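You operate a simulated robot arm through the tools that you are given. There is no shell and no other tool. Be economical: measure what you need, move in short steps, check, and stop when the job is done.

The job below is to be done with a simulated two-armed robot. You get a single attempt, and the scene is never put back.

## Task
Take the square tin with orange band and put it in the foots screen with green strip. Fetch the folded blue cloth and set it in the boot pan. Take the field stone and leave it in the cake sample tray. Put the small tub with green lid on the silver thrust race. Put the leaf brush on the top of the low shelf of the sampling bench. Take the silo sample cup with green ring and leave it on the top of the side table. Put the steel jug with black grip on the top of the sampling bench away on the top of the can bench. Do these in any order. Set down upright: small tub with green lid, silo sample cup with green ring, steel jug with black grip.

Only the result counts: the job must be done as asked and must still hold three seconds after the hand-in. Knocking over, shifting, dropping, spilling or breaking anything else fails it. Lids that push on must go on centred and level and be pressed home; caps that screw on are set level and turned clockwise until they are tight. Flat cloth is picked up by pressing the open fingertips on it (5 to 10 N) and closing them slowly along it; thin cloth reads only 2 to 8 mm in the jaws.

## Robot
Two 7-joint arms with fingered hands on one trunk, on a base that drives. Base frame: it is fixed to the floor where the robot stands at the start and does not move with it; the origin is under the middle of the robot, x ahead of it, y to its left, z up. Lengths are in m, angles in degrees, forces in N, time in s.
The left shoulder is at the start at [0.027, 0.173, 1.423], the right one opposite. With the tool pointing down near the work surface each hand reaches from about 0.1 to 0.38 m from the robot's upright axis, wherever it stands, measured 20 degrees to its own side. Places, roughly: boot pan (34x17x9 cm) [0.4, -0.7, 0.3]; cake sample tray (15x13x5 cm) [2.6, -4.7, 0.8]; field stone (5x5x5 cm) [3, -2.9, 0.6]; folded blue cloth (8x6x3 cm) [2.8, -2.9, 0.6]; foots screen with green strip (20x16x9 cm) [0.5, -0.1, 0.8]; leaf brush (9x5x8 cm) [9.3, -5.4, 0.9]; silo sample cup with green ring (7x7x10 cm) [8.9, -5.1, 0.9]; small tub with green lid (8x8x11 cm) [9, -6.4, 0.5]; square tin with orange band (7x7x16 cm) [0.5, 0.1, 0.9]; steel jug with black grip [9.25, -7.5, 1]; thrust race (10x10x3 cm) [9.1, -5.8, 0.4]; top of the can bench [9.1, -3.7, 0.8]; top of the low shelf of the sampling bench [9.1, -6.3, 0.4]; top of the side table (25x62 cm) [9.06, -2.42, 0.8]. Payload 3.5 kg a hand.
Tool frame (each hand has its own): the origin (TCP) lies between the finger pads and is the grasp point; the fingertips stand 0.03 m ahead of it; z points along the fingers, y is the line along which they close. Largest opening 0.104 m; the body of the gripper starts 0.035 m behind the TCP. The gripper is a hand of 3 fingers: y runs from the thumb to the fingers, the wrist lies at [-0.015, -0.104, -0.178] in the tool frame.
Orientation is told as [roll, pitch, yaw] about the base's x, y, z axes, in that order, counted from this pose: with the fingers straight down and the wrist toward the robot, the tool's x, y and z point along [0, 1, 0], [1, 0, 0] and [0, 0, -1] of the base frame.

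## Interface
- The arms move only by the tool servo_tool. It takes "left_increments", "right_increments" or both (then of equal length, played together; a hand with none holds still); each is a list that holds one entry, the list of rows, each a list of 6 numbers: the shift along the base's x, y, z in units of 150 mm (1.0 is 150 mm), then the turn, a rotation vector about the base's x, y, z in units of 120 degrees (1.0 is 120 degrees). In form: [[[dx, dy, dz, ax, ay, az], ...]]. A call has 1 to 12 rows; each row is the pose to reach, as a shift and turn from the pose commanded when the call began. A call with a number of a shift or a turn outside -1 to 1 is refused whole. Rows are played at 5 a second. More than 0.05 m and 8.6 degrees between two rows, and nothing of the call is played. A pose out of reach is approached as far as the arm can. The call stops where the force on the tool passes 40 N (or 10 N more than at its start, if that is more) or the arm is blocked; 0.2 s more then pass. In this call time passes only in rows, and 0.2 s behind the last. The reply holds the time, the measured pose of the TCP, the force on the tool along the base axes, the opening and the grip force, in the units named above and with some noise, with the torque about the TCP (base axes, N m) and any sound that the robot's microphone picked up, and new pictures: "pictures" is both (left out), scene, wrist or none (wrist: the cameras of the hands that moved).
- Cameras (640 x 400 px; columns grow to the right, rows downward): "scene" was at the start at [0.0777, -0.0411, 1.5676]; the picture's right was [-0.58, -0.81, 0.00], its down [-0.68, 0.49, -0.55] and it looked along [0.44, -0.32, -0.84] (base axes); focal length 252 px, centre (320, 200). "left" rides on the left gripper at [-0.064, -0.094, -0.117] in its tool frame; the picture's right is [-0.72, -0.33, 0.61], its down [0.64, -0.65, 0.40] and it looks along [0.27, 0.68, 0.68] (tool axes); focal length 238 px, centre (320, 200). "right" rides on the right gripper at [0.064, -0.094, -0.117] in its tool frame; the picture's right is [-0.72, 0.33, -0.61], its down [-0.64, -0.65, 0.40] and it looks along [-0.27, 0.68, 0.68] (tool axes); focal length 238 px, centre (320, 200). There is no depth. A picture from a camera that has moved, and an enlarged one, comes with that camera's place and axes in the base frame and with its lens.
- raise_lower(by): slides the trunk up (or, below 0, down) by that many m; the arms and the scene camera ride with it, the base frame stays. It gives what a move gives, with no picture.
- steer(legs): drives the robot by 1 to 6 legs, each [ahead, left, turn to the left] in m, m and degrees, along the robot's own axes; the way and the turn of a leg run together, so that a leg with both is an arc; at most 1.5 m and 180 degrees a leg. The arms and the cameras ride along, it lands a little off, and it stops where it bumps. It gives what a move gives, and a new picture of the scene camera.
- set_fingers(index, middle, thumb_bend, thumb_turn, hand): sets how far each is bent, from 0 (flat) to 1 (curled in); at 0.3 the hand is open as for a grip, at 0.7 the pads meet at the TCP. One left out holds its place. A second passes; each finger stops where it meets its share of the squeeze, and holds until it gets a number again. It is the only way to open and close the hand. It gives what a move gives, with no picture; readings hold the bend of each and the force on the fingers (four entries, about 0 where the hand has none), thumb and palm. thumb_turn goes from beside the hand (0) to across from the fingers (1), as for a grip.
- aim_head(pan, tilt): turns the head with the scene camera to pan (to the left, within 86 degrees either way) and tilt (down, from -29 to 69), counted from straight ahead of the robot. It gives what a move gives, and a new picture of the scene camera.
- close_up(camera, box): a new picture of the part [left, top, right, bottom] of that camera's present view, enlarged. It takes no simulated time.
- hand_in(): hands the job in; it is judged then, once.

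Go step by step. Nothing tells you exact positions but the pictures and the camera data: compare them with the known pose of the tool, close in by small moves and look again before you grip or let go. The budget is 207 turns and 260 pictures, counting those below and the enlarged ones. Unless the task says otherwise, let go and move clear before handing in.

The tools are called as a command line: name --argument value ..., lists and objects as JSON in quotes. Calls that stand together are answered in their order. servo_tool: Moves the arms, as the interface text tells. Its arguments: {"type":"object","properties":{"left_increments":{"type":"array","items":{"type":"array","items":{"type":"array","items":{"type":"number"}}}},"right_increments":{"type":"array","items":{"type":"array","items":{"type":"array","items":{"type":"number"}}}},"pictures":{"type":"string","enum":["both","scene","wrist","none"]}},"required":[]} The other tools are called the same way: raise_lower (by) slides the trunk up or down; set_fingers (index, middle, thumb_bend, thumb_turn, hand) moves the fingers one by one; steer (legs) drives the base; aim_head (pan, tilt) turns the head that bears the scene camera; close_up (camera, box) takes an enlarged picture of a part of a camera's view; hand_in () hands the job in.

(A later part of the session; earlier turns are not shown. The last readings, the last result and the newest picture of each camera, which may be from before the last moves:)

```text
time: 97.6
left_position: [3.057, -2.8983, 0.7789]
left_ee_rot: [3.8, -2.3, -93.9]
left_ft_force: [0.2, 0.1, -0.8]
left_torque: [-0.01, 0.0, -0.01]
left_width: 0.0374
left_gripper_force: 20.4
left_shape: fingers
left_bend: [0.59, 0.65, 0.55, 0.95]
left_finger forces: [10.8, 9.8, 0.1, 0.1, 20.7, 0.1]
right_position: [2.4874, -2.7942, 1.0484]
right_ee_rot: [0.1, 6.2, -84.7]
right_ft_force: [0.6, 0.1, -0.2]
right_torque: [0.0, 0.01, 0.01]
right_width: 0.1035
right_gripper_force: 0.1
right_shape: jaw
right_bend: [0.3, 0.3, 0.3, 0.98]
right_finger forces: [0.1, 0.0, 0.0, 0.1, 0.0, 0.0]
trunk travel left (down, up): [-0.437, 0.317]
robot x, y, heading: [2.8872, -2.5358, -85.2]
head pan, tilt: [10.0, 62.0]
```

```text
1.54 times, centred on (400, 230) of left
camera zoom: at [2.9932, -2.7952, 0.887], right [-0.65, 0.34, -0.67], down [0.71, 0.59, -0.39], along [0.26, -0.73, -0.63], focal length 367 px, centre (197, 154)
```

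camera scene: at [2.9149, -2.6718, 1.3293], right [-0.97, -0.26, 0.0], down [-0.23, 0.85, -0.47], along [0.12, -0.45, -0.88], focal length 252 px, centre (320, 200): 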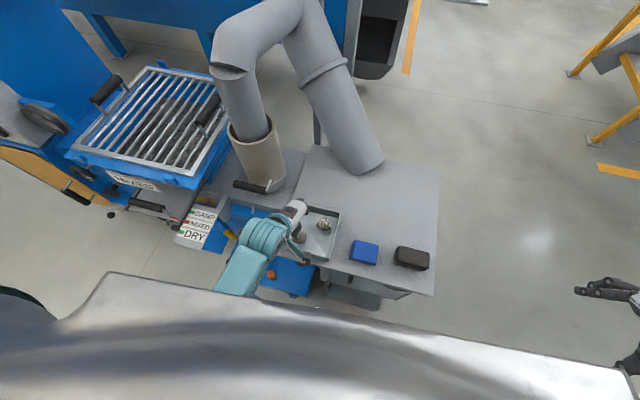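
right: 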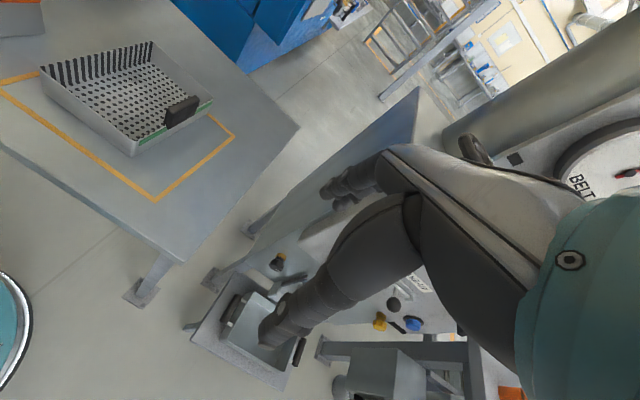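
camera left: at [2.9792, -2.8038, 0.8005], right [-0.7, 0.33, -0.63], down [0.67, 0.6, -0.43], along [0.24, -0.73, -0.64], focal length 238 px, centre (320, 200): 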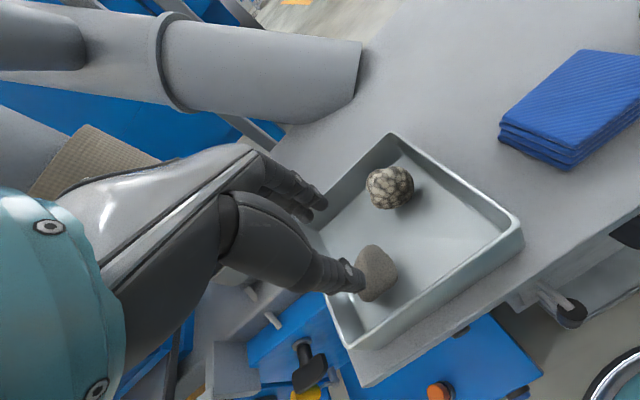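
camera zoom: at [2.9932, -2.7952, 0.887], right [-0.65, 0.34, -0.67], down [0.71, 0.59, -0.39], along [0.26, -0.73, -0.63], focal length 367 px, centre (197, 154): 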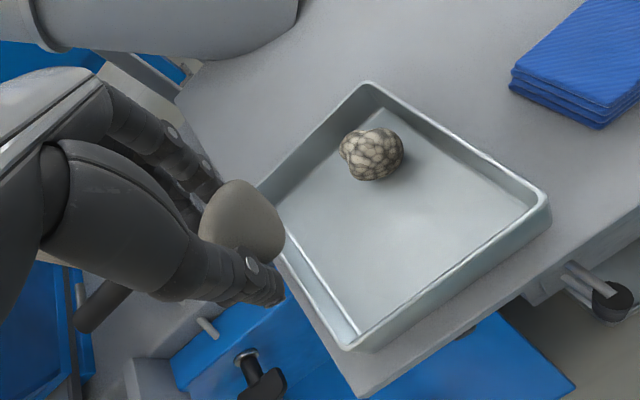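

The stone is lifted clear. Next I'll pull the left hand back a bit and bring the right hand across toward the cloth at about [2.843, −2.906].

servo_tool --left_increments '[[[0, 0.2, 0.1, 0, 0, 0], [0.05, 0.4, 0.2, 0, 0, 0], [0.1, 0.55, 0.3, 0, 0, 0], [0.1, 0.55, 0.3, 0, 0, 0]]]' --right_increments '[[[0.25, 0.0, -0.1, 0, 0, 0], [0.5, 0.0, -0.2, 0, 0, 0], [0.75, 0.0, -0.3, 0, 0, 0], [1.0, 0, -0.4, 0, 0, 0]]]' --pictures "none"

servo_tool --right_increments '[[[0.25, 0.0, -0.1, -0.02, 0.0, 0.02], [0.5, 0.0, -0.2, -0.04, 0, 0.04], [0.75, 0.0, -0.3, -0.05, 0, 0.04], [1.0, -0.1, -0.4, -0.05, 0, 0.04]]]' --pictures "wrist"

```text
time: 98.6
left_position: [3.042, -2.8233, 0.8368]
left_ee_rot: [0.4, -3.4, -93.2]
left_ft_force: [-0.7, -0.8, -1.8]
left_torque: [0.0, 0.02, -0.01]
left_width: 0.0374
left_gripper_force: 20.1
left_shape: fingers
left_bend: [0.59, 0.65, 0.55, 0.95]
left_finger forces: [10.6, 9.9, 0.1, 0.0, 20.6, 0.1]
right_position: [2.631, -2.8092, 0.9666]
right_ee_rot: [0.1, 6.3, -84.7]
right_ft_force: [0.0, -0.2, -0.1]
right_torque: [0.04, 0.01, -0.02]
right_width: 0.1037
right_gripper_force: 0.1
right_shape: jaw
right_bend: [0.3, 0.3, 0.3, 0.98]
right_finger forces: [0.0, 0.1, 0.0, 0.1, 0.0, 0.0]
right hand out of reach, approached as far as the arm can: row 1, 2, 3, 4
trunk travel left (down, up): [-0.437, 0.317]
robot x, y, heading: [2.8899, -2.5356, -85.0]
head pan, tilt: [10.0, 62.0]
```

```text
time: 99.6
left_position: [3.0435, -2.8245, 0.8353]
left_ee_rot: [0.6, -3.5, -93.1]
left_ft_force: [-0.1, 0.3, -1.4]
left_torque: [-0.02, -0.03, 0.0]
left_width: 0.0374
left_gripper_force: 20.0
left_shape: fingers
left_bend: [0.59, 0.65, 0.55, 0.95]
left_finger forces: [10.6, 9.9, 0.0, 0.0, 20.7, 0.1]
right_position: [2.7825, -2.8251, 0.907]
right_ee_rot: [-0.8, 0.2, -79.9]
right_ft_force: [-0.7, -0.6, 0.3]
right_torque: [0.0, 0.01, -0.01]
right_width: 0.1035
right_gripper_force: 0.0
right_shape: jaw
right_bend: [0.3, 0.3, 0.3, 0.98]
right_finger forces: [0.1, 0.1, 0.0, 0.0, 0.1, 0.1]
trunk travel left (down, up): [-0.437, 0.317]
robot x, y, heading: [2.8919, -2.5321, -85.0]
head pan, tilt: [10.0, 62.0]
camera right: at [2.8317, -2.7214, 1.0217], right [-0.64, -0.45, 0.62], down [-0.75, 0.53, -0.39], along [-0.15, -0.72, -0.68], focal length 238 px, centre (320, 200)
```

right: 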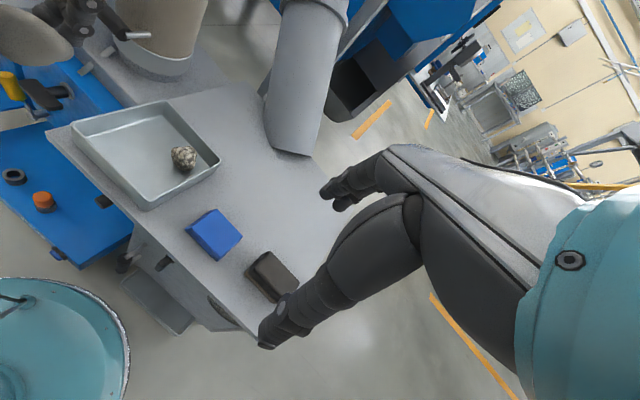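

servo_tool --right_increments '[[[0.2, -0.2, -0.1, 0.0, 0.0, -0.02], [0.39, -0.4, -0.25, 0.0, 0, -0.04], [0.39, -0.48, -0.5, 0.0, 0, -0.04], [0.39, -0.48, -0.75, 0, 0, -0.04], [0.39, -0.48, -1.0, 0, 0, -0.04]]]' --pictures "wrist"

```text
time: 100.8
left_position: [3.0437, -2.8233, 0.8349]
left_ee_rot: [0.6, -3.3, -93.2]
left_ft_force: [0.9, 0.4, -1.3]
left_torque: [-0.01, -0.03, -0.03]
left_width: 0.0371
left_gripper_force: 20.5
left_shape: fingers
left_bend: [0.59, 0.65, 0.55, 0.95]
left_finger forces: [10.6, 9.8, 0.0, 0.0, 20.7, 0.0]
right_position: [2.7637, -2.8934, 0.7417]
right_ee_rot: [-9.0, 1.4, -83.1]
right_ft_force: [-0.6, -0.4, -0.3]
right_torque: [-0.01, -0.02, 0.01]
right_width: 0.1039
right_gripper_force: 0.1
right_shape: jaw
right_bend: [0.3, 0.3, 0.3, 0.98]
right_finger forces: [0.1, 0.0, 0.1, 0.0, 0.0, 0.1]
trunk travel left (down, up): [-0.437, 0.317]
robot x, y, heading: [2.8921, -2.5349, -85.1]
head pan, tilt: [10.0, 62.0]
stopped in row 5 (right hand): the arm was blocked; the commanded pose is now the measured one
camera right: at [2.8338, -2.7929, 0.8481], right [-0.57, -0.42, 0.71], down [-0.77, 0.57, -0.28], along [-0.29, -0.71, -0.65], focal length 238 px, centre (320, 200)
```

right: 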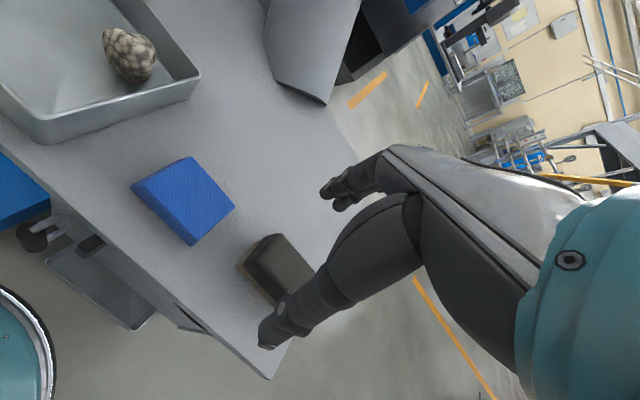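

The right arm can't reach that far inward, so I'll turn the base 12° left to bring the cloth into its sector.

steer --legs '[[-0.003, 0.018, 12]]'

servo_tool --right_increments '[[[0.0, 0.0, 0.1, 0.02, -0.04, 0.0], [0.0, 0.05, 0.1, 0.03, -0.065, 0]]]' --pictures "wrist"

```text
time: 102.0
left_position: [3.1166, -2.7797, 0.8364]
left_ee_rot: [0.6, -3.3, -81.3]
left_ft_force: [0.0, -0.2, -1.6]
left_torque: [0.03, 0.01, 0.01]
left_width: 0.0373
left_gripper_force: 21.3
left_shape: fingers
left_bend: [0.59, 0.65, 0.55, 0.95]
left_finger forces: [10.6, 9.9, 0.0, 0.0, 20.6, 0.0]
right_position: [2.8566, -2.9051, 0.7423]
right_ee_rot: [-8.9, 1.6, -71.3]
right_ft_force: [0.2, 0.5, 0.6]
right_torque: [-0.01, -0.05, 0.03]
right_width: 0.1039
right_gripper_force: 0.0
right_shape: jaw
right_bend: [0.3, 0.3, 0.3, 0.98]
right_finger forces: [0.0, 0.0, 0.0, 0.0, 0.1, 0.1]
trunk travel left (down, up): [-0.437, 0.317]
robot x, y, heading: [2.9083, -2.5301, -73.0]
head pan, tilt: [10.0, 62.0]
camera scene: at [2.9476, -2.6148, 1.4812], right [-0.89, -0.45, 0.0], down [-0.4, 0.79, -0.47], along [0.21, -0.42, -0.88], focal length 252 px, centre (320, 200)
```

scene: 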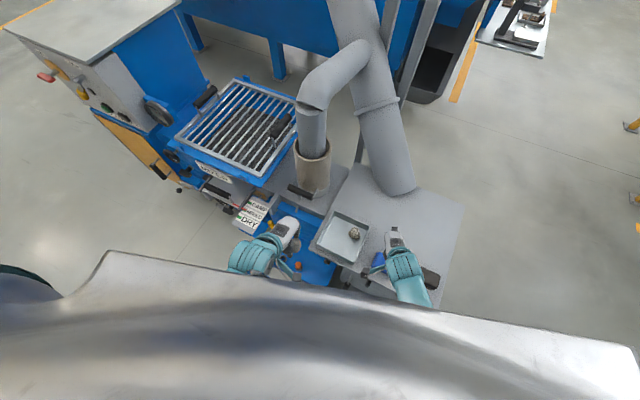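

```text
time: 102.6
left_position: [3.1167, -2.7798, 0.8373]
left_ee_rot: [0.6, -3.4, -81.2]
left_ft_force: [-0.1, 0.0, -1.1]
left_torque: [0.0, -0.02, 0.03]
left_width: 0.0374
left_gripper_force: 20.7
left_shape: fingers
left_bend: [0.59, 0.65, 0.55, 0.95]
left_finger forces: [10.6, 10.0, 0.0, 0.0, 20.5, 0.0]
right_position: [2.8569, -2.8975, 0.7542]
right_ee_rot: [-0.1, 2.4, -70.9]
right_ft_force: [0.1, -0.1, -0.5]
right_torque: [0.01, 0.01, -0.03]
right_width: 0.1039
right_gripper_force: 0.1
right_shape: jaw
right_bend: [0.3, 0.3, 0.3, 0.98]
right_finger forces: [0.0, 0.0, 0.0, 0.0, 0.0, 0.0]
trunk travel left (down, up): [-0.437, 0.317]
robot x, y, heading: [2.9066, -2.5299, -73.1]
head pan, tilt: [10.0, 62.0]
camera right: at [2.8894, -2.7917, 0.8746], right [-0.56, -0.57, 0.6], down [-0.83, 0.42, -0.37], along [-0.04, -0.71, -0.71], focal length 238 px, centre (320, 200)
```

right: 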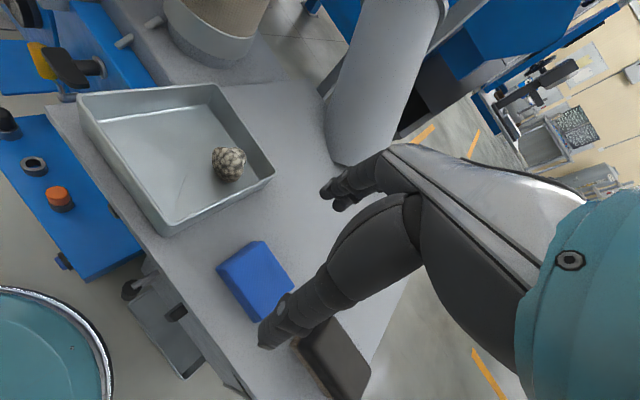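

Level now over the cloth at about [2.843, −2.896], whose long side runs along x. Turn a bit and descend around it.

servo_tool --right_increments '[[[-0.05, 0.0, -0.1, 0, 0, -0.05], [-0.093, 0.0, -0.2, 0, 0, -0.1], [-0.093, 0.0, -0.45, 0, 0, -0.11], [-0.093, 0, -0.65, 0, 0, -0.11], [-0.093, 0, -0.73, 0, 0, -0.11]]]' --pictures "wrist"

```text
time: 103.7
left_position: [3.1163, -2.7808, 0.8351]
left_ee_rot: [0.7, -3.4, -81.3]
left_ft_force: [0.4, 0.4, -1.1]
left_torque: [0.0, -0.02, 0.01]
left_width: 0.0371
left_gripper_force: 20.7
left_shape: fingers
left_bend: [0.59, 0.65, 0.55, 0.95]
left_finger forces: [10.6, 9.9, 0.1, 0.0, 20.5, 0.0]
right_position: [2.7467, -2.9182, 0.6513]
right_ee_rot: [-8.8, 1.3, -83.9]
right_ft_force: [-0.5, -0.4, 0.1]
right_torque: [0.02, 0.01, 0.0]
right_width: 0.1038
right_gripper_force: 0.2
right_shape: jaw
right_bend: [0.3, 0.3, 0.3, 0.98]
right_finger forces: [0.0, 0.0, 0.0, 0.1, 0.0, 0.0]
trunk travel left (down, up): [-0.437, 0.317]
robot x, y, heading: [2.9072, -2.5263, -73.1]
head pan, tilt: [10.0, 62.0]
stopped in row 5 (right hand): the arm was blocked; the commanded pose is now the measured one
camera right: at [2.8186, -2.818, 0.7578], right [-0.58, -0.41, 0.71], down [-0.76, 0.58, -0.29], along [-0.29, -0.7, -0.65], focal length 238 px, centre (320, 200)
```

right: 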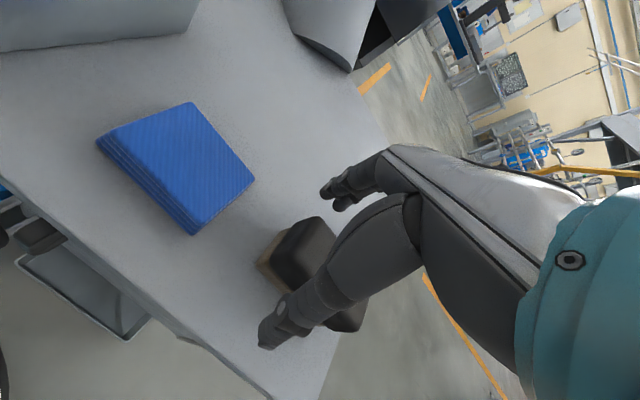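

The wrist doesn't like turning inward. I'll go up and back to the comfortable pose, then turn the base 7° right so the grip is nearly square.

servo_tool --right_increments '[[[0.0, 0.03, 0.25, 0, 0, 0], [0.0, 0.06, 0.5, 0.002, -0.02, 0.03], [0.25, 0.1, 0.69, 0.004, -0.04, 0.06], [0.5, 0.137, 0.69, 0.006, -0.06, 0.09], [0.735, 0.137, 0.69, 0.0075, -0.073, 0.108]]]' --pictures "none"

steer --legs '[[0, 0, -7]]'

```text
time: 104.9
left_position: [3.1173, -2.7797, 0.8354]
left_ee_rot: [0.6, -3.5, -81.3]
left_ft_force: [0.4, 0.1, -0.8]
left_torque: [0.01, -0.03, -0.03]
left_width: 0.0374
left_gripper_force: 20.2
left_shape: fingers
left_bend: [0.59, 0.65, 0.55, 0.95]
left_finger forces: [10.5, 9.9, 0.1, 0.1, 20.6, 0.1]
right_position: [2.858, -2.8962, 0.7539]
right_ee_rot: [0.1, 0.4, -70.6]
right_ft_force: [-0.5, -0.8, 0.0]
right_torque: [-0.01, -0.05, 0.0]
right_width: 0.1037
right_gripper_force: 0.0
right_shape: jaw
right_bend: [0.3, 0.3, 0.3, 0.98]
right_finger forces: [0.0, 0.0, 0.0, 0.1, 0.0, 0.1]
trunk travel left (down, up): [-0.437, 0.317]
robot x, y, heading: [2.9067, -2.5272, -73.3]
head pan, tilt: [10.0, 62.0]
```

```text
time: 105.8
left_position: [3.0844, -2.8036, 0.8357]
left_ee_rot: [0.6, -3.5, -88.3]
left_ft_force: [0.0, -0.2, -0.8]
left_torque: [-0.01, -0.01, 0.02]
left_width: 0.0372
left_gripper_force: 20.5
left_shape: fingers
left_bend: [0.59, 0.65, 0.55, 0.95]
left_finger forces: [10.5, 9.9, 0.0, 0.0, 20.6, 0.0]
right_position: [2.8124, -2.8877, 0.7531]
right_ee_rot: [0.1, 0.2, -77.6]
right_ft_force: [0.8, -0.4, -0.2]
right_torque: [-0.01, 0.03, -0.02]
right_width: 0.1038
right_gripper_force: 0.0
right_shape: jaw
right_bend: [0.3, 0.3, 0.3, 0.98]
right_finger forces: [0.1, 0.0, 0.1, 0.0, 0.1, 0.0]
trunk travel left (down, up): [-0.437, 0.317]
robot x, y, heading: [2.9047, -2.5238, -80.0]
head pan, tilt: [10.0, 62.0]
camera scene: at [2.9364, -2.6189, 1.4812], right [-0.94, -0.34, 0.0], down [-0.3, 0.83, -0.47], along [0.16, -0.44, -0.88], focal length 252 px, centre (320, 200)
```

scene: 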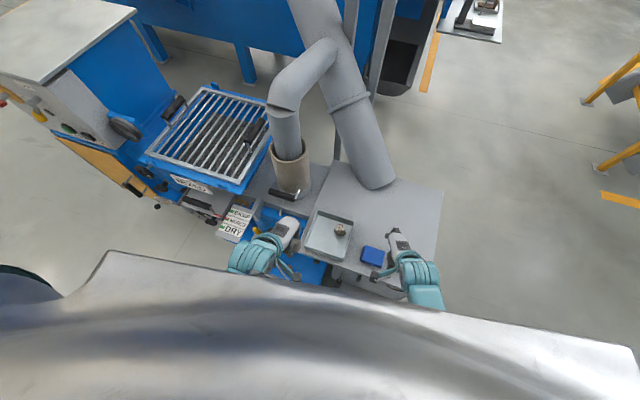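

steer --legs '[[0.009, 0.024, 0]]'

servo_tool --right_increments '[[[0.03, 0.0, -0.15, 0, 0, 0], [0.03, 0.0, -0.3, 0, 0, 0]]]' --pictures "wrist"

```text
time: 106.6
left_position: [3.1102, -2.8073, 0.8371]
left_ee_rot: [0.5, -3.4, -88.3]
left_ft_force: [0.6, -0.5, -1.0]
left_torque: [0.04, 0.0, 0.02]
left_width: 0.0372
left_gripper_force: 20.1
left_shape: fingers
left_bend: [0.59, 0.65, 0.55, 0.95]
left_finger forces: [10.6, 9.9, 0.0, 0.0, 20.6, 0.0]
right_position: [2.8373, -2.8925, 0.7538]
right_ee_rot: [0.1, 0.4, -77.7]
right_ft_force: [0.1, -0.3, 0.0]
right_torque: [0.0, 0.01, 0.02]
right_width: 0.1038
right_gripper_force: 0.0
right_shape: jaw
right_bend: [0.3, 0.3, 0.3, 0.98]
right_finger forces: [0.0, 0.0, 0.0, 0.0, 0.1, 0.1]
trunk travel left (down, up): [-0.437, 0.317]
robot x, y, heading: [2.9329, -2.5354, -80.0]
head pan, tilt: [10.0, 62.0]
camera scene: at [2.9626, -2.6239, 1.4811], right [-0.94, -0.34, 0.0], down [-0.3, 0.83, -0.47], along [0.16, -0.44, -0.88], focal length 252 px, centre (320, 200)
```

scene: 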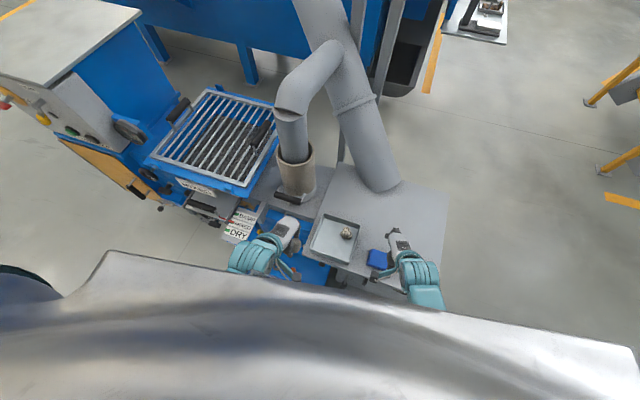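

```text
time: 107.2
left_position: [3.1098, -2.8086, 0.835]
left_ee_rot: [0.6, -3.3, -88.2]
left_ft_force: [-0.3, -1.3, -2.1]
left_torque: [-0.04, -0.01, 0.01]
left_width: 0.0375
left_gripper_force: 20.6
left_shape: fingers
left_bend: [0.59, 0.65, 0.55, 0.95]
left_finger forces: [10.6, 9.8, 0.1, 0.1, 20.6, 0.0]
right_position: [2.829, -2.8899, 0.7045]
right_ee_rot: [-1.0, 0.9, -77.4]
right_ft_force: [-0.1, -0.1, -0.2]
right_torque: [0.01, -0.01, -0.04]
right_width: 0.1037
right_gripper_force: 0.1
right_shape: jaw
right_bend: [0.3, 0.3, 0.3, 0.98]
right_finger forces: [0.0, 0.0, 0.0, 0.0, 0.1, 0.0]
trunk travel left (down, up): [-0.437, 0.317]
robot x, y, heading: [2.932, -2.5313, -80.2]
head pan, tilt: [10.0, 62.0]
camera right: at [2.8745, -2.785, 0.82], right [-0.62, -0.48, 0.62], down [-0.78, 0.5, -0.38], along [-0.13, -0.72, -0.68], focal length 238 px, centre (320, 200)
```

right: 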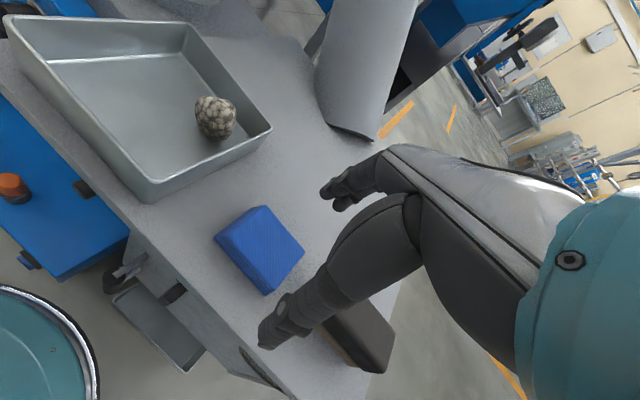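

servo_tool --right_increments '[[[0.1, -0.02, -0.15, 0, 0, 0], [0.13, -0.03, -0.3, 0, 0, 0], [0.13, -0.03, -0.4, 0, 0, 0], [0.13, -0.03, -0.46, 0, 0, 0]]]' --pictures "wrist"

```text
time: 108.4
left_position: [3.1093, -2.8089, 0.8361]
left_ee_rot: [0.6, -3.3, -88.3]
left_ft_force: [-0.3, -0.7, -1.3]
left_torque: [0.0, 0.01, 0.02]
left_width: 0.0369
left_gripper_force: 20.5
left_shape: fingers
left_bend: [0.59, 0.65, 0.55, 0.95]
left_finger forces: [10.5, 9.9, 0.1, 0.0, 20.6, 0.1]
right_position: [2.7826, -2.9071, 0.6295]
right_ee_rot: [-6.1, 0.9, -78.2]
right_ft_force: [0.5, -0.1, 0.6]
right_torque: [0.0, 0.04, -0.01]
right_width: 0.1039
right_gripper_force: 0.1
right_shape: jaw
right_bend: [0.3, 0.3, 0.3, 0.98]
right_finger forces: [0.0, 0.0, 0.0, 0.0, 0.0, 0.0]
trunk travel left (down, up): [-0.437, 0.317]
robot x, y, heading: [2.9332, -2.53, -80.2]
head pan, tilt: [10.0, 62.0]
stopped in row 4 (right hand): the arm was blocked; the commanded pose is now the measured one
camera right: at [2.8381, -2.8014, 0.7389], right [-0.57, -0.46, 0.68], down [-0.8, 0.51, -0.32], along [-0.2, -0.73, -0.66], focal length 238 px, centre (320, 200)
```

right: 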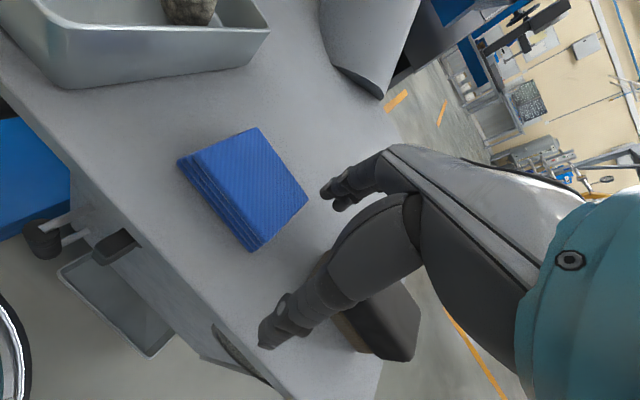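

The trunk is too high for this reach. I'll go back up over the cloth, then descend by lowering the trunk so the arm keeps its posture.

servo_tool --right_increments '[[[0.0, 0.02, 0.25, 0, 0, 0], [0.1, 0.06, 0.5, 0.005, -0.02, 0.0], [0.25, 0.09, 0.75, 0.01, -0.05, 0.0], [0.42, 0.09, 0.95, 0.01, -0.05, 0.0]]]' --pictures "none"

raise_lower --by -0.08

close_up --camera "right" --box '[0, 0, 640, 400]'

```text
time: 109.4
left_position: [3.1095, -2.808, 0.8355]
left_ee_rot: [0.7, -3.4, -88.3]
left_ft_force: [0.7, -0.7, -1.6]
left_torque: [0.0, -0.01, 0.01]
left_width: 0.0372
left_gripper_force: 20.4
left_shape: fingers
left_bend: [0.59, 0.65, 0.55, 0.95]
left_finger forces: [10.5, 9.9, 0.0, 0.0, 20.6, 0.0]
right_position: [2.8266, -2.9042, 0.7715]
right_ee_rot: [-2.1, 0.2, -77.8]
right_ft_force: [0.1, -0.4, 0.1]
right_torque: [-0.01, 0.01, 0.02]
right_width: 0.1039
right_gripper_force: 0.1
right_shape: jaw
right_bend: [0.3, 0.3, 0.3, 0.97]
right_finger forces: [0.0, 0.0, 0.0, 0.0, 0.0, 0.1]
trunk travel left (down, up): [-0.437, 0.317]
robot x, y, heading: [2.9316, -2.5315, -80.2]
head pan, tilt: [10.0, 62.0]
```

```text
time: 110.6
left_position: [3.1088, -2.8082, 0.7566]
left_ee_rot: [0.6, -3.5, -88.3]
left_ft_force: [-0.7, -1.0, -1.2]
left_torque: [-0.08, -0.02, -0.01]
left_width: 0.0373
left_gripper_force: 20.5
left_shape: fingers
left_bend: [0.59, 0.65, 0.55, 0.95]
left_finger forces: [10.5, 10.0, 0.1, 0.0, 20.6, 0.0]
right_position: [2.8224, -2.9019, 0.6904]
right_ee_rot: [-2.8, 0.4, -77.4]
right_ft_force: [0.4, -0.4, 0.2]
right_torque: [0.0, -0.04, -0.02]
right_width: 0.104
right_gripper_force: 0.2
right_shape: jaw
right_bend: [0.3, 0.3, 0.3, 0.97]
right_finger forces: [0.1, 0.0, 0.1, 0.0, 0.0, 0.1]
trunk travel left (down, up): [-0.357, 0.397]
robot x, y, heading: [2.9315, -2.5308, -80.2]
head pan, tilt: [10.0, 62.0]
```

```text
1.00 times, centred on (320, 200) of right (not enlarged: the box is as wide or as high as the picture)
camera zoom: at [2.8713, -2.7955, 0.8036], right [-0.6, -0.47, 0.65], down [-0.79, 0.5, -0.37], along [-0.15, -0.73, -0.67], focal length 238 px, centre (320, 200)
```

zoom: 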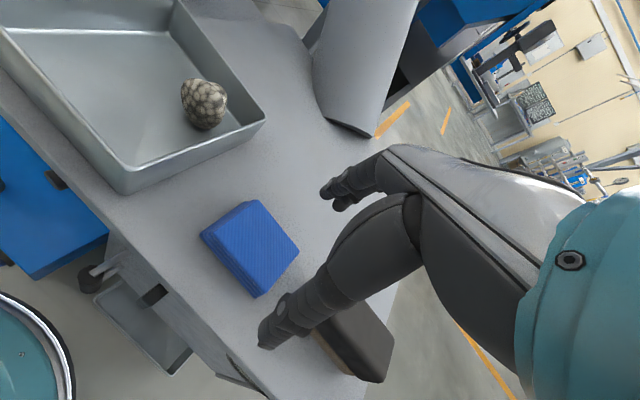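

steer --legs '[[-0.005, 0.023, 0]]'

raise_lower --by -0.035

close_up --camera "right" --box '[100, 100, 420, 380]'

```text
time: 111.4
left_position: [3.1311, -2.7992, 0.7551]
left_ee_rot: [0.5, -3.4, -88.2]
left_ft_force: [0.2, 1.0, -1.4]
left_torque: [0.0, -0.01, 0.0]
left_width: 0.0372
left_gripper_force: 20.9
left_shape: fingers
left_bend: [0.59, 0.65, 0.55, 0.95]
left_finger forces: [10.5, 10.0, 0.1, 0.0, 20.6, 0.1]
right_position: [2.8447, -2.889, 0.6891]
right_ee_rot: [-2.8, 0.6, -77.4]
right_ft_force: [0.7, -0.3, 0.3]
right_torque: [0.02, -0.01, 0.0]
right_width: 0.1038
right_gripper_force: 0.0
right_shape: jaw
right_bend: [0.3, 0.3, 0.3, 0.97]
right_finger forces: [0.0, 0.0, 0.0, 0.0, 0.0, 0.0]
trunk travel left (down, up): [-0.357, 0.397]
robot x, y, heading: [2.9546, -2.5223, -80.3]
head pan, tilt: [10.0, 62.0]
camera scene: at [2.9872, -2.6334, 1.4005], right [-0.94, -0.34, 0.0], down [-0.3, 0.83, -0.47], along [0.16, -0.44, -0.88], focal length 252 px, centre (320, 200)
```

scene: 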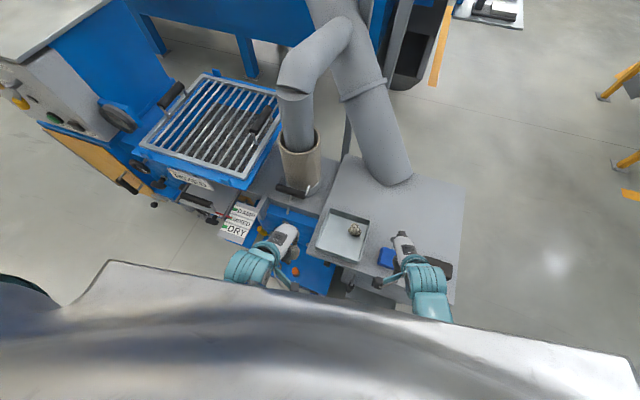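

```text
time: 112.2
left_position: [3.1302, -2.7994, 0.7213]
left_ee_rot: [0.5, -3.4, -88.2]
left_ft_force: [0.5, 0.3, -2.1]
left_torque: [-0.01, 0.0, 0.04]
left_width: 0.0374
left_gripper_force: 19.9
left_shape: fingers
left_bend: [0.59, 0.65, 0.55, 0.95]
left_finger forces: [10.5, 10.0, 0.0, 0.1, 20.6, 0.1]
right_position: [2.8376, -2.8918, 0.6535]
right_ee_rot: [-3.6, 0.6, -77.0]
right_ft_force: [-0.9, -0.4, 0.2]
right_torque: [0.0, 0.0, 0.02]
right_width: 0.104
right_gripper_force: 0.0
right_shape: jaw
right_bend: [0.3, 0.3, 0.3, 0.97]
right_finger forces: [0.0, 0.0, 0.0, 0.1, 0.0, 0.0]
trunk travel left (down, up): [-0.322, 0.432]
robot x, y, heading: [2.954, -2.519, -80.0]
head pan, tilt: [10.0, 62.0]
```

```text
1.43 times, centred on (260, 240) of right
camera zoom: at [2.8872, -2.7851, 0.766], right [-0.59, -0.48, 0.65], down [-0.8, 0.49, -0.36], along [-0.15, -0.73, -0.67], focal length 340 px, centre (406, 143)
```

zoom: 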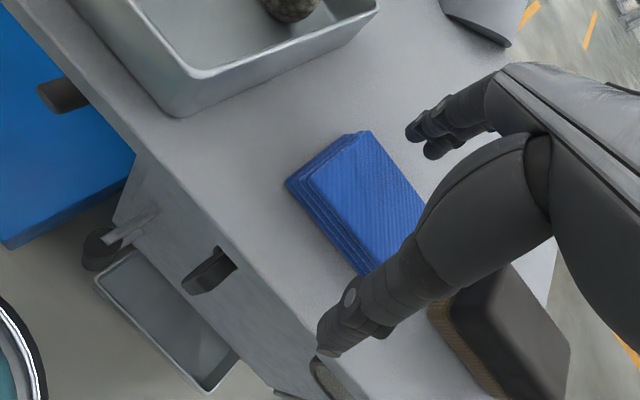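

Centred within about 1.5 cm; nudge the base, lower the last 2 cm.

steer --legs '[[-0.006, 0.016, 0]]'

raise_lower --by -0.018

close_up --camera "right" --box '[100, 100, 420, 380]'

```text
time: 113.0
left_position: [3.1456, -2.7911, 0.7207]
left_ee_rot: [0.5, -3.4, -88.3]
left_ft_force: [0.5, -0.3, -1.3]
left_torque: [-0.01, 0.0, -0.02]
left_width: 0.0371
left_gripper_force: 20.2
left_shape: fingers
left_bend: [0.59, 0.65, 0.55, 0.95]
left_finger forces: [10.4, 10.0, 0.1, 0.0, 20.6, 0.0]
right_position: [2.8524, -2.8832, 0.6535]
right_ee_rot: [-3.7, 0.8, -77.0]
right_ft_force: [-0.1, 0.7, -0.9]
right_torque: [0.02, 0.04, -0.01]
right_width: 0.1039
right_gripper_force: 0.1
right_shape: jaw
right_bend: [0.3, 0.3, 0.3, 0.97]
right_finger forces: [0.1, 0.1, 0.1, 0.0, 0.0, 0.0]
trunk travel left (down, up): [-0.322, 0.432]
robot x, y, heading: [2.9703, -2.5186, -80.2]
head pan, tilt: [10.0, 62.0]
camera scene: at [3.003, -2.6358, 1.3651], right [-0.94, -0.34, 0.0], down [-0.3, 0.83, -0.47], along [0.16, -0.44, -0.88], focal length 252 px, centre (320, 200)
```

scene: 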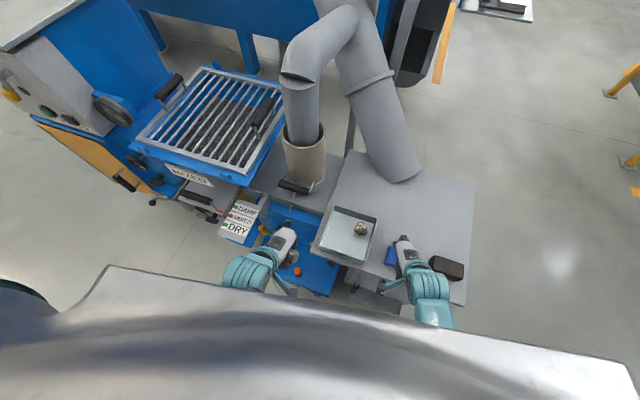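

```text
time: 113.6
left_position: [3.1452, -2.79, 0.7042]
left_ee_rot: [0.5, -3.4, -88.4]
left_ft_force: [-0.1, 0.2, -1.0]
left_torque: [0.0, 0.03, 0.02]
left_width: 0.0374
left_gripper_force: 20.7
left_shape: fingers
left_bend: [0.59, 0.65, 0.55, 0.95]
left_finger forces: [10.5, 9.9, 0.0, 0.0, 20.7, 0.0]
right_position: [2.8488, -2.883, 0.6343]
right_ee_rot: [-4.1, 0.7, -76.8]
right_ft_force: [0.5, 0.4, 7.6]
right_torque: [-0.45, -0.1, 0.07]
right_width: 0.1038
right_gripper_force: 0.1
right_shape: jaw
right_bend: [0.29, 0.3, 0.3, 0.97]
right_finger forces: [3.5, 4.3, 0.0, 0.0, 0.0, 0.0]
trunk travel left (down, up): [-0.304, 0.45]
robot x, y, heading: [2.967, -2.5156, -80.0]
head pan, tilt: [10.0, 62.0]
```

```text
1.43 times, centred on (260, 240) of right
camera zoom: at [2.8983, -2.7765, 0.7471], right [-0.58, -0.48, 0.66], down [-0.8, 0.49, -0.35], along [-0.15, -0.73, -0.66], focal length 340 px, centre (406, 143)
```

zoom: 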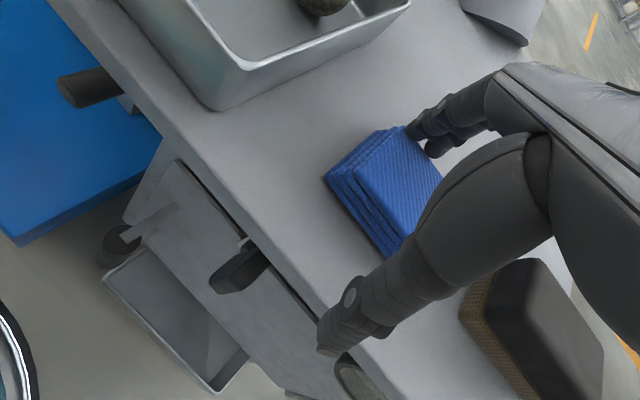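

Fingertips touch lightly around the cloth; closing.

set_fingers --hand "right" --index 0.5 --middle 0.5 --thumb_bend 0.5

set_fingers --hand "right" --index 0.75 --middle 0.75 --thumb_bend 0.75

close_up --camera "right" --box '[100, 100, 420, 380]'

```text
time: 114.6
left_position: [3.1444, -2.7903, 0.7035]
left_ee_rot: [0.5, -3.5, -88.3]
left_ft_force: [0.2, -0.6, -1.7]
left_torque: [0.0, -0.01, -0.02]
left_width: 0.0372
left_gripper_force: 20.3
left_shape: fingers
left_bend: [0.59, 0.65, 0.55, 0.95]
left_finger forces: [10.4, 10.0, 0.0, 0.0, 20.6, 0.1]
right_position: [2.8488, -2.8867, 0.6394]
right_ee_rot: [-4.1, -0.3, -76.8]
right_ft_force: [5.1, -8.2, 29.2]
right_torque: [-1.67, -0.48, 0.2]
right_width: 0.0645
right_gripper_force: 17.5
right_shape: fingers
right_bend: [0.41, 0.41, 0.5, 0.97]
right_finger forces: [19.1, 15.1, 0.0, 0.1, 0.1, 0.0]
trunk travel left (down, up): [-0.304, 0.45]
robot x, y, heading: [2.9678, -2.5158, -80.1]
head pan, tilt: [10.0, 62.0]
```

```text
time: 115.6
left_position: [3.1443, -2.79, 0.702]
left_ee_rot: [0.6, -3.5, -88.3]
left_ft_force: [1.0, 0.4, -0.7]
left_torque: [0.03, 0.02, -0.03]
left_width: 0.0377
left_gripper_force: 20.6
left_shape: fingers
left_bend: [0.59, 0.65, 0.55, 0.95]
left_finger forces: [10.5, 10.1, 0.0, 0.1, 20.6, 0.1]
right_position: [2.8494, -2.8883, 0.6396]
right_ee_rot: [-4.1, -0.4, -76.8]
right_ft_force: [2.2, -10.8, 29.8]
right_torque: [-1.77, -0.46, -0.03]
right_width: 0.0274
right_gripper_force: 18.5
right_shape: fingers
right_bend: [0.44, 0.44, 0.75, 0.97]
right_finger forces: [22.9, 13.0, 0.0, 0.1, 0.1, 0.0]
trunk travel left (down, up): [-0.304, 0.45]
robot x, y, heading: [2.9688, -2.5161, -80.2]
head pan, tilt: [10.0, 62.0]
```

```text
1.43 times, centred on (260, 240) of right
camera zoom: at [2.8989, -2.7792, 0.7496], right [-0.58, -0.47, 0.67], down [-0.8, 0.48, -0.36], along [-0.15, -0.74, -0.65], focal length 340 px, centre (406, 143)
```

zoom: 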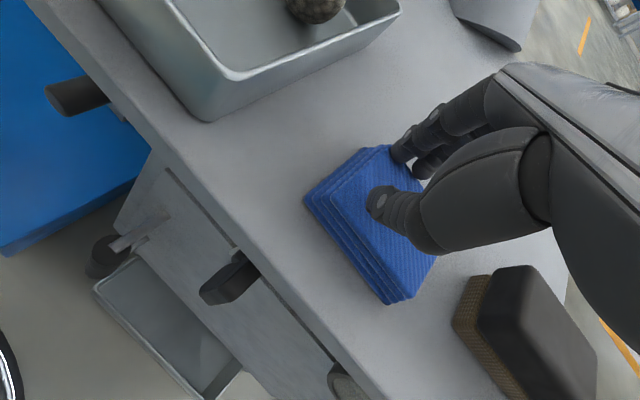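

Only the fingers touch the table while the thumb rides over the cloth. I'll open, lift a little, tilt the hand so the thumb sits lower, and retry.

set_fingers --hand "right" --index 0.35 --middle 0.35 --thumb_bend 0.3

raise_lower --by 0.03

servo_tool --right_increments '[[[-0.03, 0.0, 0.0, -0.06, -0.014, 0], [-0.07, 0.0, 0.0, -0.12, -0.028, 0]]]' --pictures "wrist"

```text
time: 115.9
left_position: [3.1447, -2.7896, 0.7017]
left_ee_rot: [0.6, -3.3, -88.4]
left_ft_force: [-0.4, 0.0, -1.6]
left_torque: [-0.04, -0.01, -0.02]
left_width: 0.0372
left_gripper_force: 20.8
left_shape: fingers
left_bend: [0.59, 0.65, 0.55, 0.95]
left_finger forces: [10.5, 10.0, 0.0, 0.0, 20.5, 0.0]
right_position: [2.8475, -2.8877, 0.6375]
right_ee_rot: [-4.1, 0.0, -76.8]
right_ft_force: [0.8, -0.1, 2.7]
right_torque: [-0.14, -0.06, 0.03]
right_width: 0.0794
right_gripper_force: 1.9
right_shape: fingers
right_bend: [0.35, 0.35, 0.44, 0.98]
right_finger forces: [2.7, 0.1, 0.0, 0.0, 0.0, 0.0]
trunk travel left (down, up): [-0.304, 0.45]
robot x, y, heading: [2.9676, -2.5167, -80.2]
head pan, tilt: [10.0, 62.0]
stopped (right hand): the force on the tool passed its limit at 49 N (the readings are from after the stop); the commanded pose is now the measured one
```

```text
time: 116.7
left_position: [3.1446, -2.7902, 0.7321]
left_ee_rot: [0.6, -3.4, -88.4]
left_ft_force: [-0.3, -0.3, -1.2]
left_torque: [-0.03, -0.02, 0.01]
left_width: 0.0373
left_gripper_force: 20.6
left_shape: fingers
left_bend: [0.59, 0.65, 0.55, 0.95]
left_finger forces: [10.6, 10.0, 0.0, 0.0, 20.5, 0.0]
right_position: [2.8464, -2.886, 0.6667]
right_ee_rot: [-4.3, 0.2, -76.7]
right_ft_force: [0.3, 0.2, 0.1]
right_torque: [0.01, -0.02, -0.03]
right_width: 0.0968
right_gripper_force: 0.0
right_shape: fingers
right_bend: [0.35, 0.35, 0.3, 0.98]
right_finger forces: [0.1, 0.0, 0.0, 0.0, 0.0, 0.1]
trunk travel left (down, up): [-0.334, 0.42]
robot x, y, heading: [2.9675, -2.5179, -80.3]
head pan, tilt: [10.0, 62.0]
```

```text
time: 117.2
left_position: [3.1452, -2.7913, 0.7332]
left_ee_rot: [0.6, -3.4, -88.2]
left_ft_force: [-0.3, 0.9, -1.6]
left_torque: [0.0, 0.0, 0.0]
left_width: 0.0377
left_gripper_force: 20.7
left_shape: fingers
left_bend: [0.59, 0.65, 0.55, 0.95]
left_finger forces: [10.5, 10.0, 0.1, 0.0, 20.6, 0.0]
right_position: [2.8397, -2.8877, 0.6679]
right_ee_rot: [-3.9, -15.0, -76.9]
right_ft_force: [-0.2, -0.3, -0.1]
right_torque: [0.01, -0.01, 0.0]
right_width: 0.0966
right_gripper_force: 0.0
right_shape: fingers
right_bend: [0.35, 0.35, 0.3, 0.98]
right_finger forces: [0.0, 0.1, 0.1, 0.1, 0.0, 0.0]
trunk travel left (down, up): [-0.334, 0.42]
robot x, y, heading: [2.9677, -2.517, -80.0]
head pan, tilt: [10.0, 62.0]
camera right: at [2.8833, -2.7541, 0.7511], right [-0.63, -0.29, 0.72], down [-0.77, 0.37, -0.52], along [-0.12, -0.88, -0.46], focal length 238 px, centre (320, 200)
```

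right: 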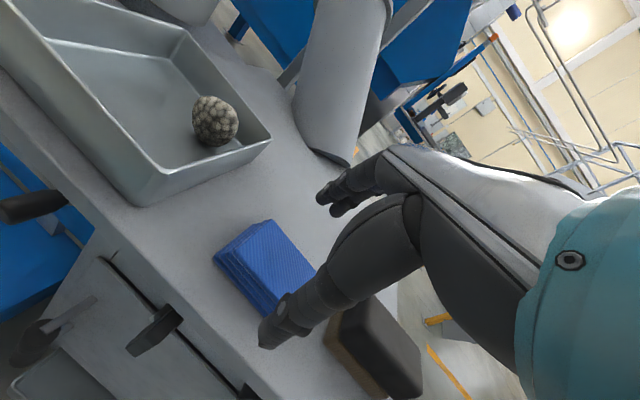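

The cloth has shifted slightly to about [2.847, −2.873]. Halve the tilt, centre on it and come down to light contact.

servo_tool --right_increments '[[[0.03, 0.05, 0.0, 0.03, 0.007, 0], [0.04, 0.09, -0.05, 0.05, 0.012, 0], [0.04, 0.09, -0.12, 0.05, 0.012, 0], [0.04, 0.09, -0.17, 0.05, 0.012, 0], [0.04, 0.09, -0.21, 0.05, 0.012, 0]]]' --pictures "wrist"

```text
time: 118.5
left_position: [3.1452, -2.7905, 0.7319]
left_ee_rot: [0.7, -3.4, -88.3]
left_ft_force: [-0.9, -0.5, -0.9]
left_torque: [-0.02, 0.01, 0.03]
left_width: 0.0372
left_gripper_force: 21.1
left_shape: fingers
left_bend: [0.59, 0.65, 0.55, 0.95]
left_finger forces: [10.5, 10.1, 0.0, 0.1, 20.6, 0.0]
right_position: [2.8321, -2.8677, 0.632]
right_ee_rot: [-5.1, -7.8, -76.2]
right_ft_force: [-0.2, -0.1, -0.1]
right_torque: [-0.01, 0.03, -0.01]
right_width: 0.0967
right_gripper_force: 0.1
right_shape: fingers
right_bend: [0.35, 0.35, 0.3, 0.98]
right_finger forces: [0.0, 0.0, 0.1, 0.0, 0.1, 0.0]
trunk travel left (down, up): [-0.334, 0.42]
robot x, y, heading: [2.9667, -2.5166, -80.2]
head pan, tilt: [10.0, 62.0]
camera right: at [2.8796, -2.7439, 0.7277], right [-0.59, -0.38, 0.71], down [-0.8, 0.42, -0.43], along [-0.14, -0.82, -0.55], focal length 238 px, centre (320, 200)
```

right: 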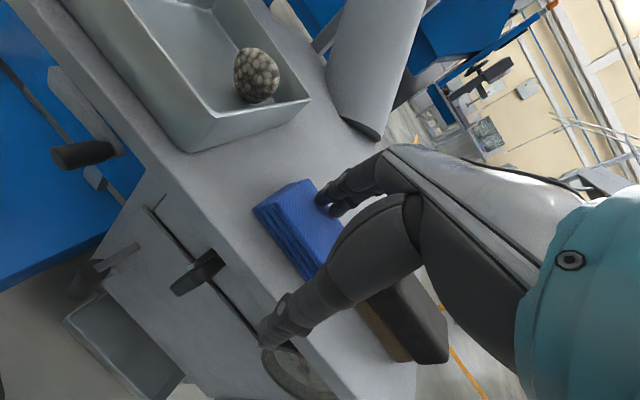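

set_fingers --hand "right" --index 0.45 --middle 0.45 --thumb_bend 0.5

close_up --camera "right" --box '[160, 120, 420, 380]'

```text
time: 119.5
left_position: [3.1445, -2.7913, 0.7337]
left_ee_rot: [0.6, -3.4, -88.3]
left_ft_force: [0.7, 0.1, -0.7]
left_torque: [-0.04, 0.02, 0.0]
left_width: 0.0373
left_gripper_force: 20.2
left_shape: fingers
left_bend: [0.59, 0.65, 0.55, 0.95]
left_finger forces: [10.5, 10.0, 0.0, 0.1, 20.6, 0.1]
right_position: [2.8322, -2.871, 0.635]
right_ee_rot: [-5.3, -8.1, -76.1]
right_ft_force: [3.2, 0.5, 9.5]
right_torque: [-0.44, -0.11, 0.15]
right_width: 0.0595
right_gripper_force: 4.6
right_shape: fingers
right_bend: [0.44, 0.42, 0.5, 0.98]
right_finger forces: [1.2, 7.6, 0.1, 0.1, 0.0, 0.0]
trunk travel left (down, up): [-0.334, 0.42]
robot x, y, heading: [2.9658, -2.511, -80.0]
head pan, tilt: [10.0, 62.0]
```

```text
1.54 times, centred on (290, 250) of right
camera zoom: at [2.8799, -2.7472, 0.729], right [-0.59, -0.38, 0.72], down [-0.8, 0.42, -0.43], along [-0.14, -0.83, -0.55], focal length 367 px, centre (366, 123)
```

zoom: 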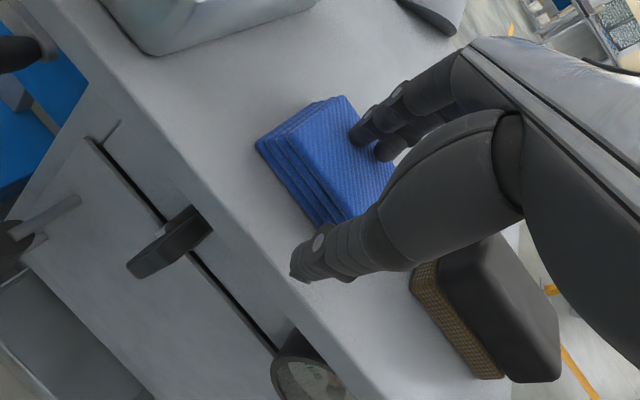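

The fingertips are just touching the table behind the cloth. Raise 8 mm and close further.

servo_tool --right_increments '[[[0.03, 0.0, 0.055, 0, 0, 0]]]' --pictures "none"

set_fingers --hand "right" --index 0.6 --middle 0.6 --thumb_bend 0.6

close_up --camera "right" --box '[160, 120, 420, 380]'

```text
time: 119.8
left_position: [3.1433, -2.7911, 0.7321]
left_ee_rot: [0.6, -3.4, -88.3]
left_ft_force: [-0.4, -0.9, -0.9]
left_torque: [-0.03, -0.01, 0.0]
left_width: 0.0373
left_gripper_force: 21.0
left_shape: fingers
left_bend: [0.59, 0.65, 0.55, 0.95]
left_finger forces: [10.5, 10.0, 0.1, 0.1, 20.6, 0.1]
right_position: [2.8311, -2.8789, 0.6439]
right_ee_rot: [-6.0, -8.7, -76.2]
right_ft_force: [-0.1, -0.6, -0.4]
right_torque: [0.01, -0.04, 0.0]
right_width: 0.0593
right_gripper_force: 0.0
right_shape: fingers
right_bend: [0.45, 0.45, 0.5, 0.98]
right_finger forces: [0.0, 0.1, 0.1, 0.0, 0.0, 0.0]
trunk travel left (down, up): [-0.334, 0.42]
robot x, y, heading: [2.968, -2.5165, -80.2]
head pan, tilt: [10.0, 62.0]
```

```text
time: 120.8
left_position: [3.1451, -2.7905, 0.7336]
left_ee_rot: [0.6, -3.4, -88.3]
left_ft_force: [-0.1, 0.6, -1.4]
left_torque: [0.01, -0.02, -0.03]
left_width: 0.0373
left_gripper_force: 21.1
left_shape: fingers
left_bend: [0.59, 0.65, 0.55, 0.95]
left_finger forces: [10.5, 9.9, 0.0, 0.0, 20.6, 0.1]
right_position: [2.8329, -2.8765, 0.6442]
right_ee_rot: [-5.9, -8.7, -75.9]
right_ft_force: [-0.5, 1.2, 0.8]
right_torque: [-0.01, 0.02, -0.02]
right_width: 0.027
right_gripper_force: 0.0
right_shape: fingers
right_bend: [0.6, 0.6, 0.6, 0.98]
right_finger forces: [0.1, 0.0, 0.0, 0.1, 0.1, 0.0]
trunk travel left (down, up): [-0.334, 0.42]
robot x, y, heading: [2.9702, -2.52, -80.2]
head pan, tilt: [10.0, 62.0]
```

```text
1.54 times, centred on (290, 250) of right
camera zoom: at [2.8802, -2.7524, 0.7374], right [-0.58, -0.37, 0.73], down [-0.8, 0.41, -0.43], along [-0.14, -0.83, -0.54], focal length 367 px, centre (366, 123)
```

zoom: 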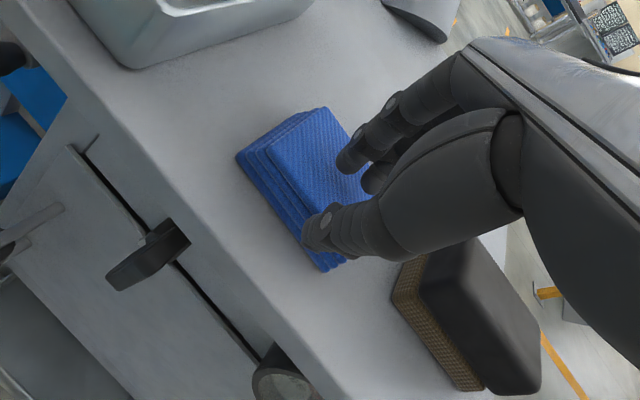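

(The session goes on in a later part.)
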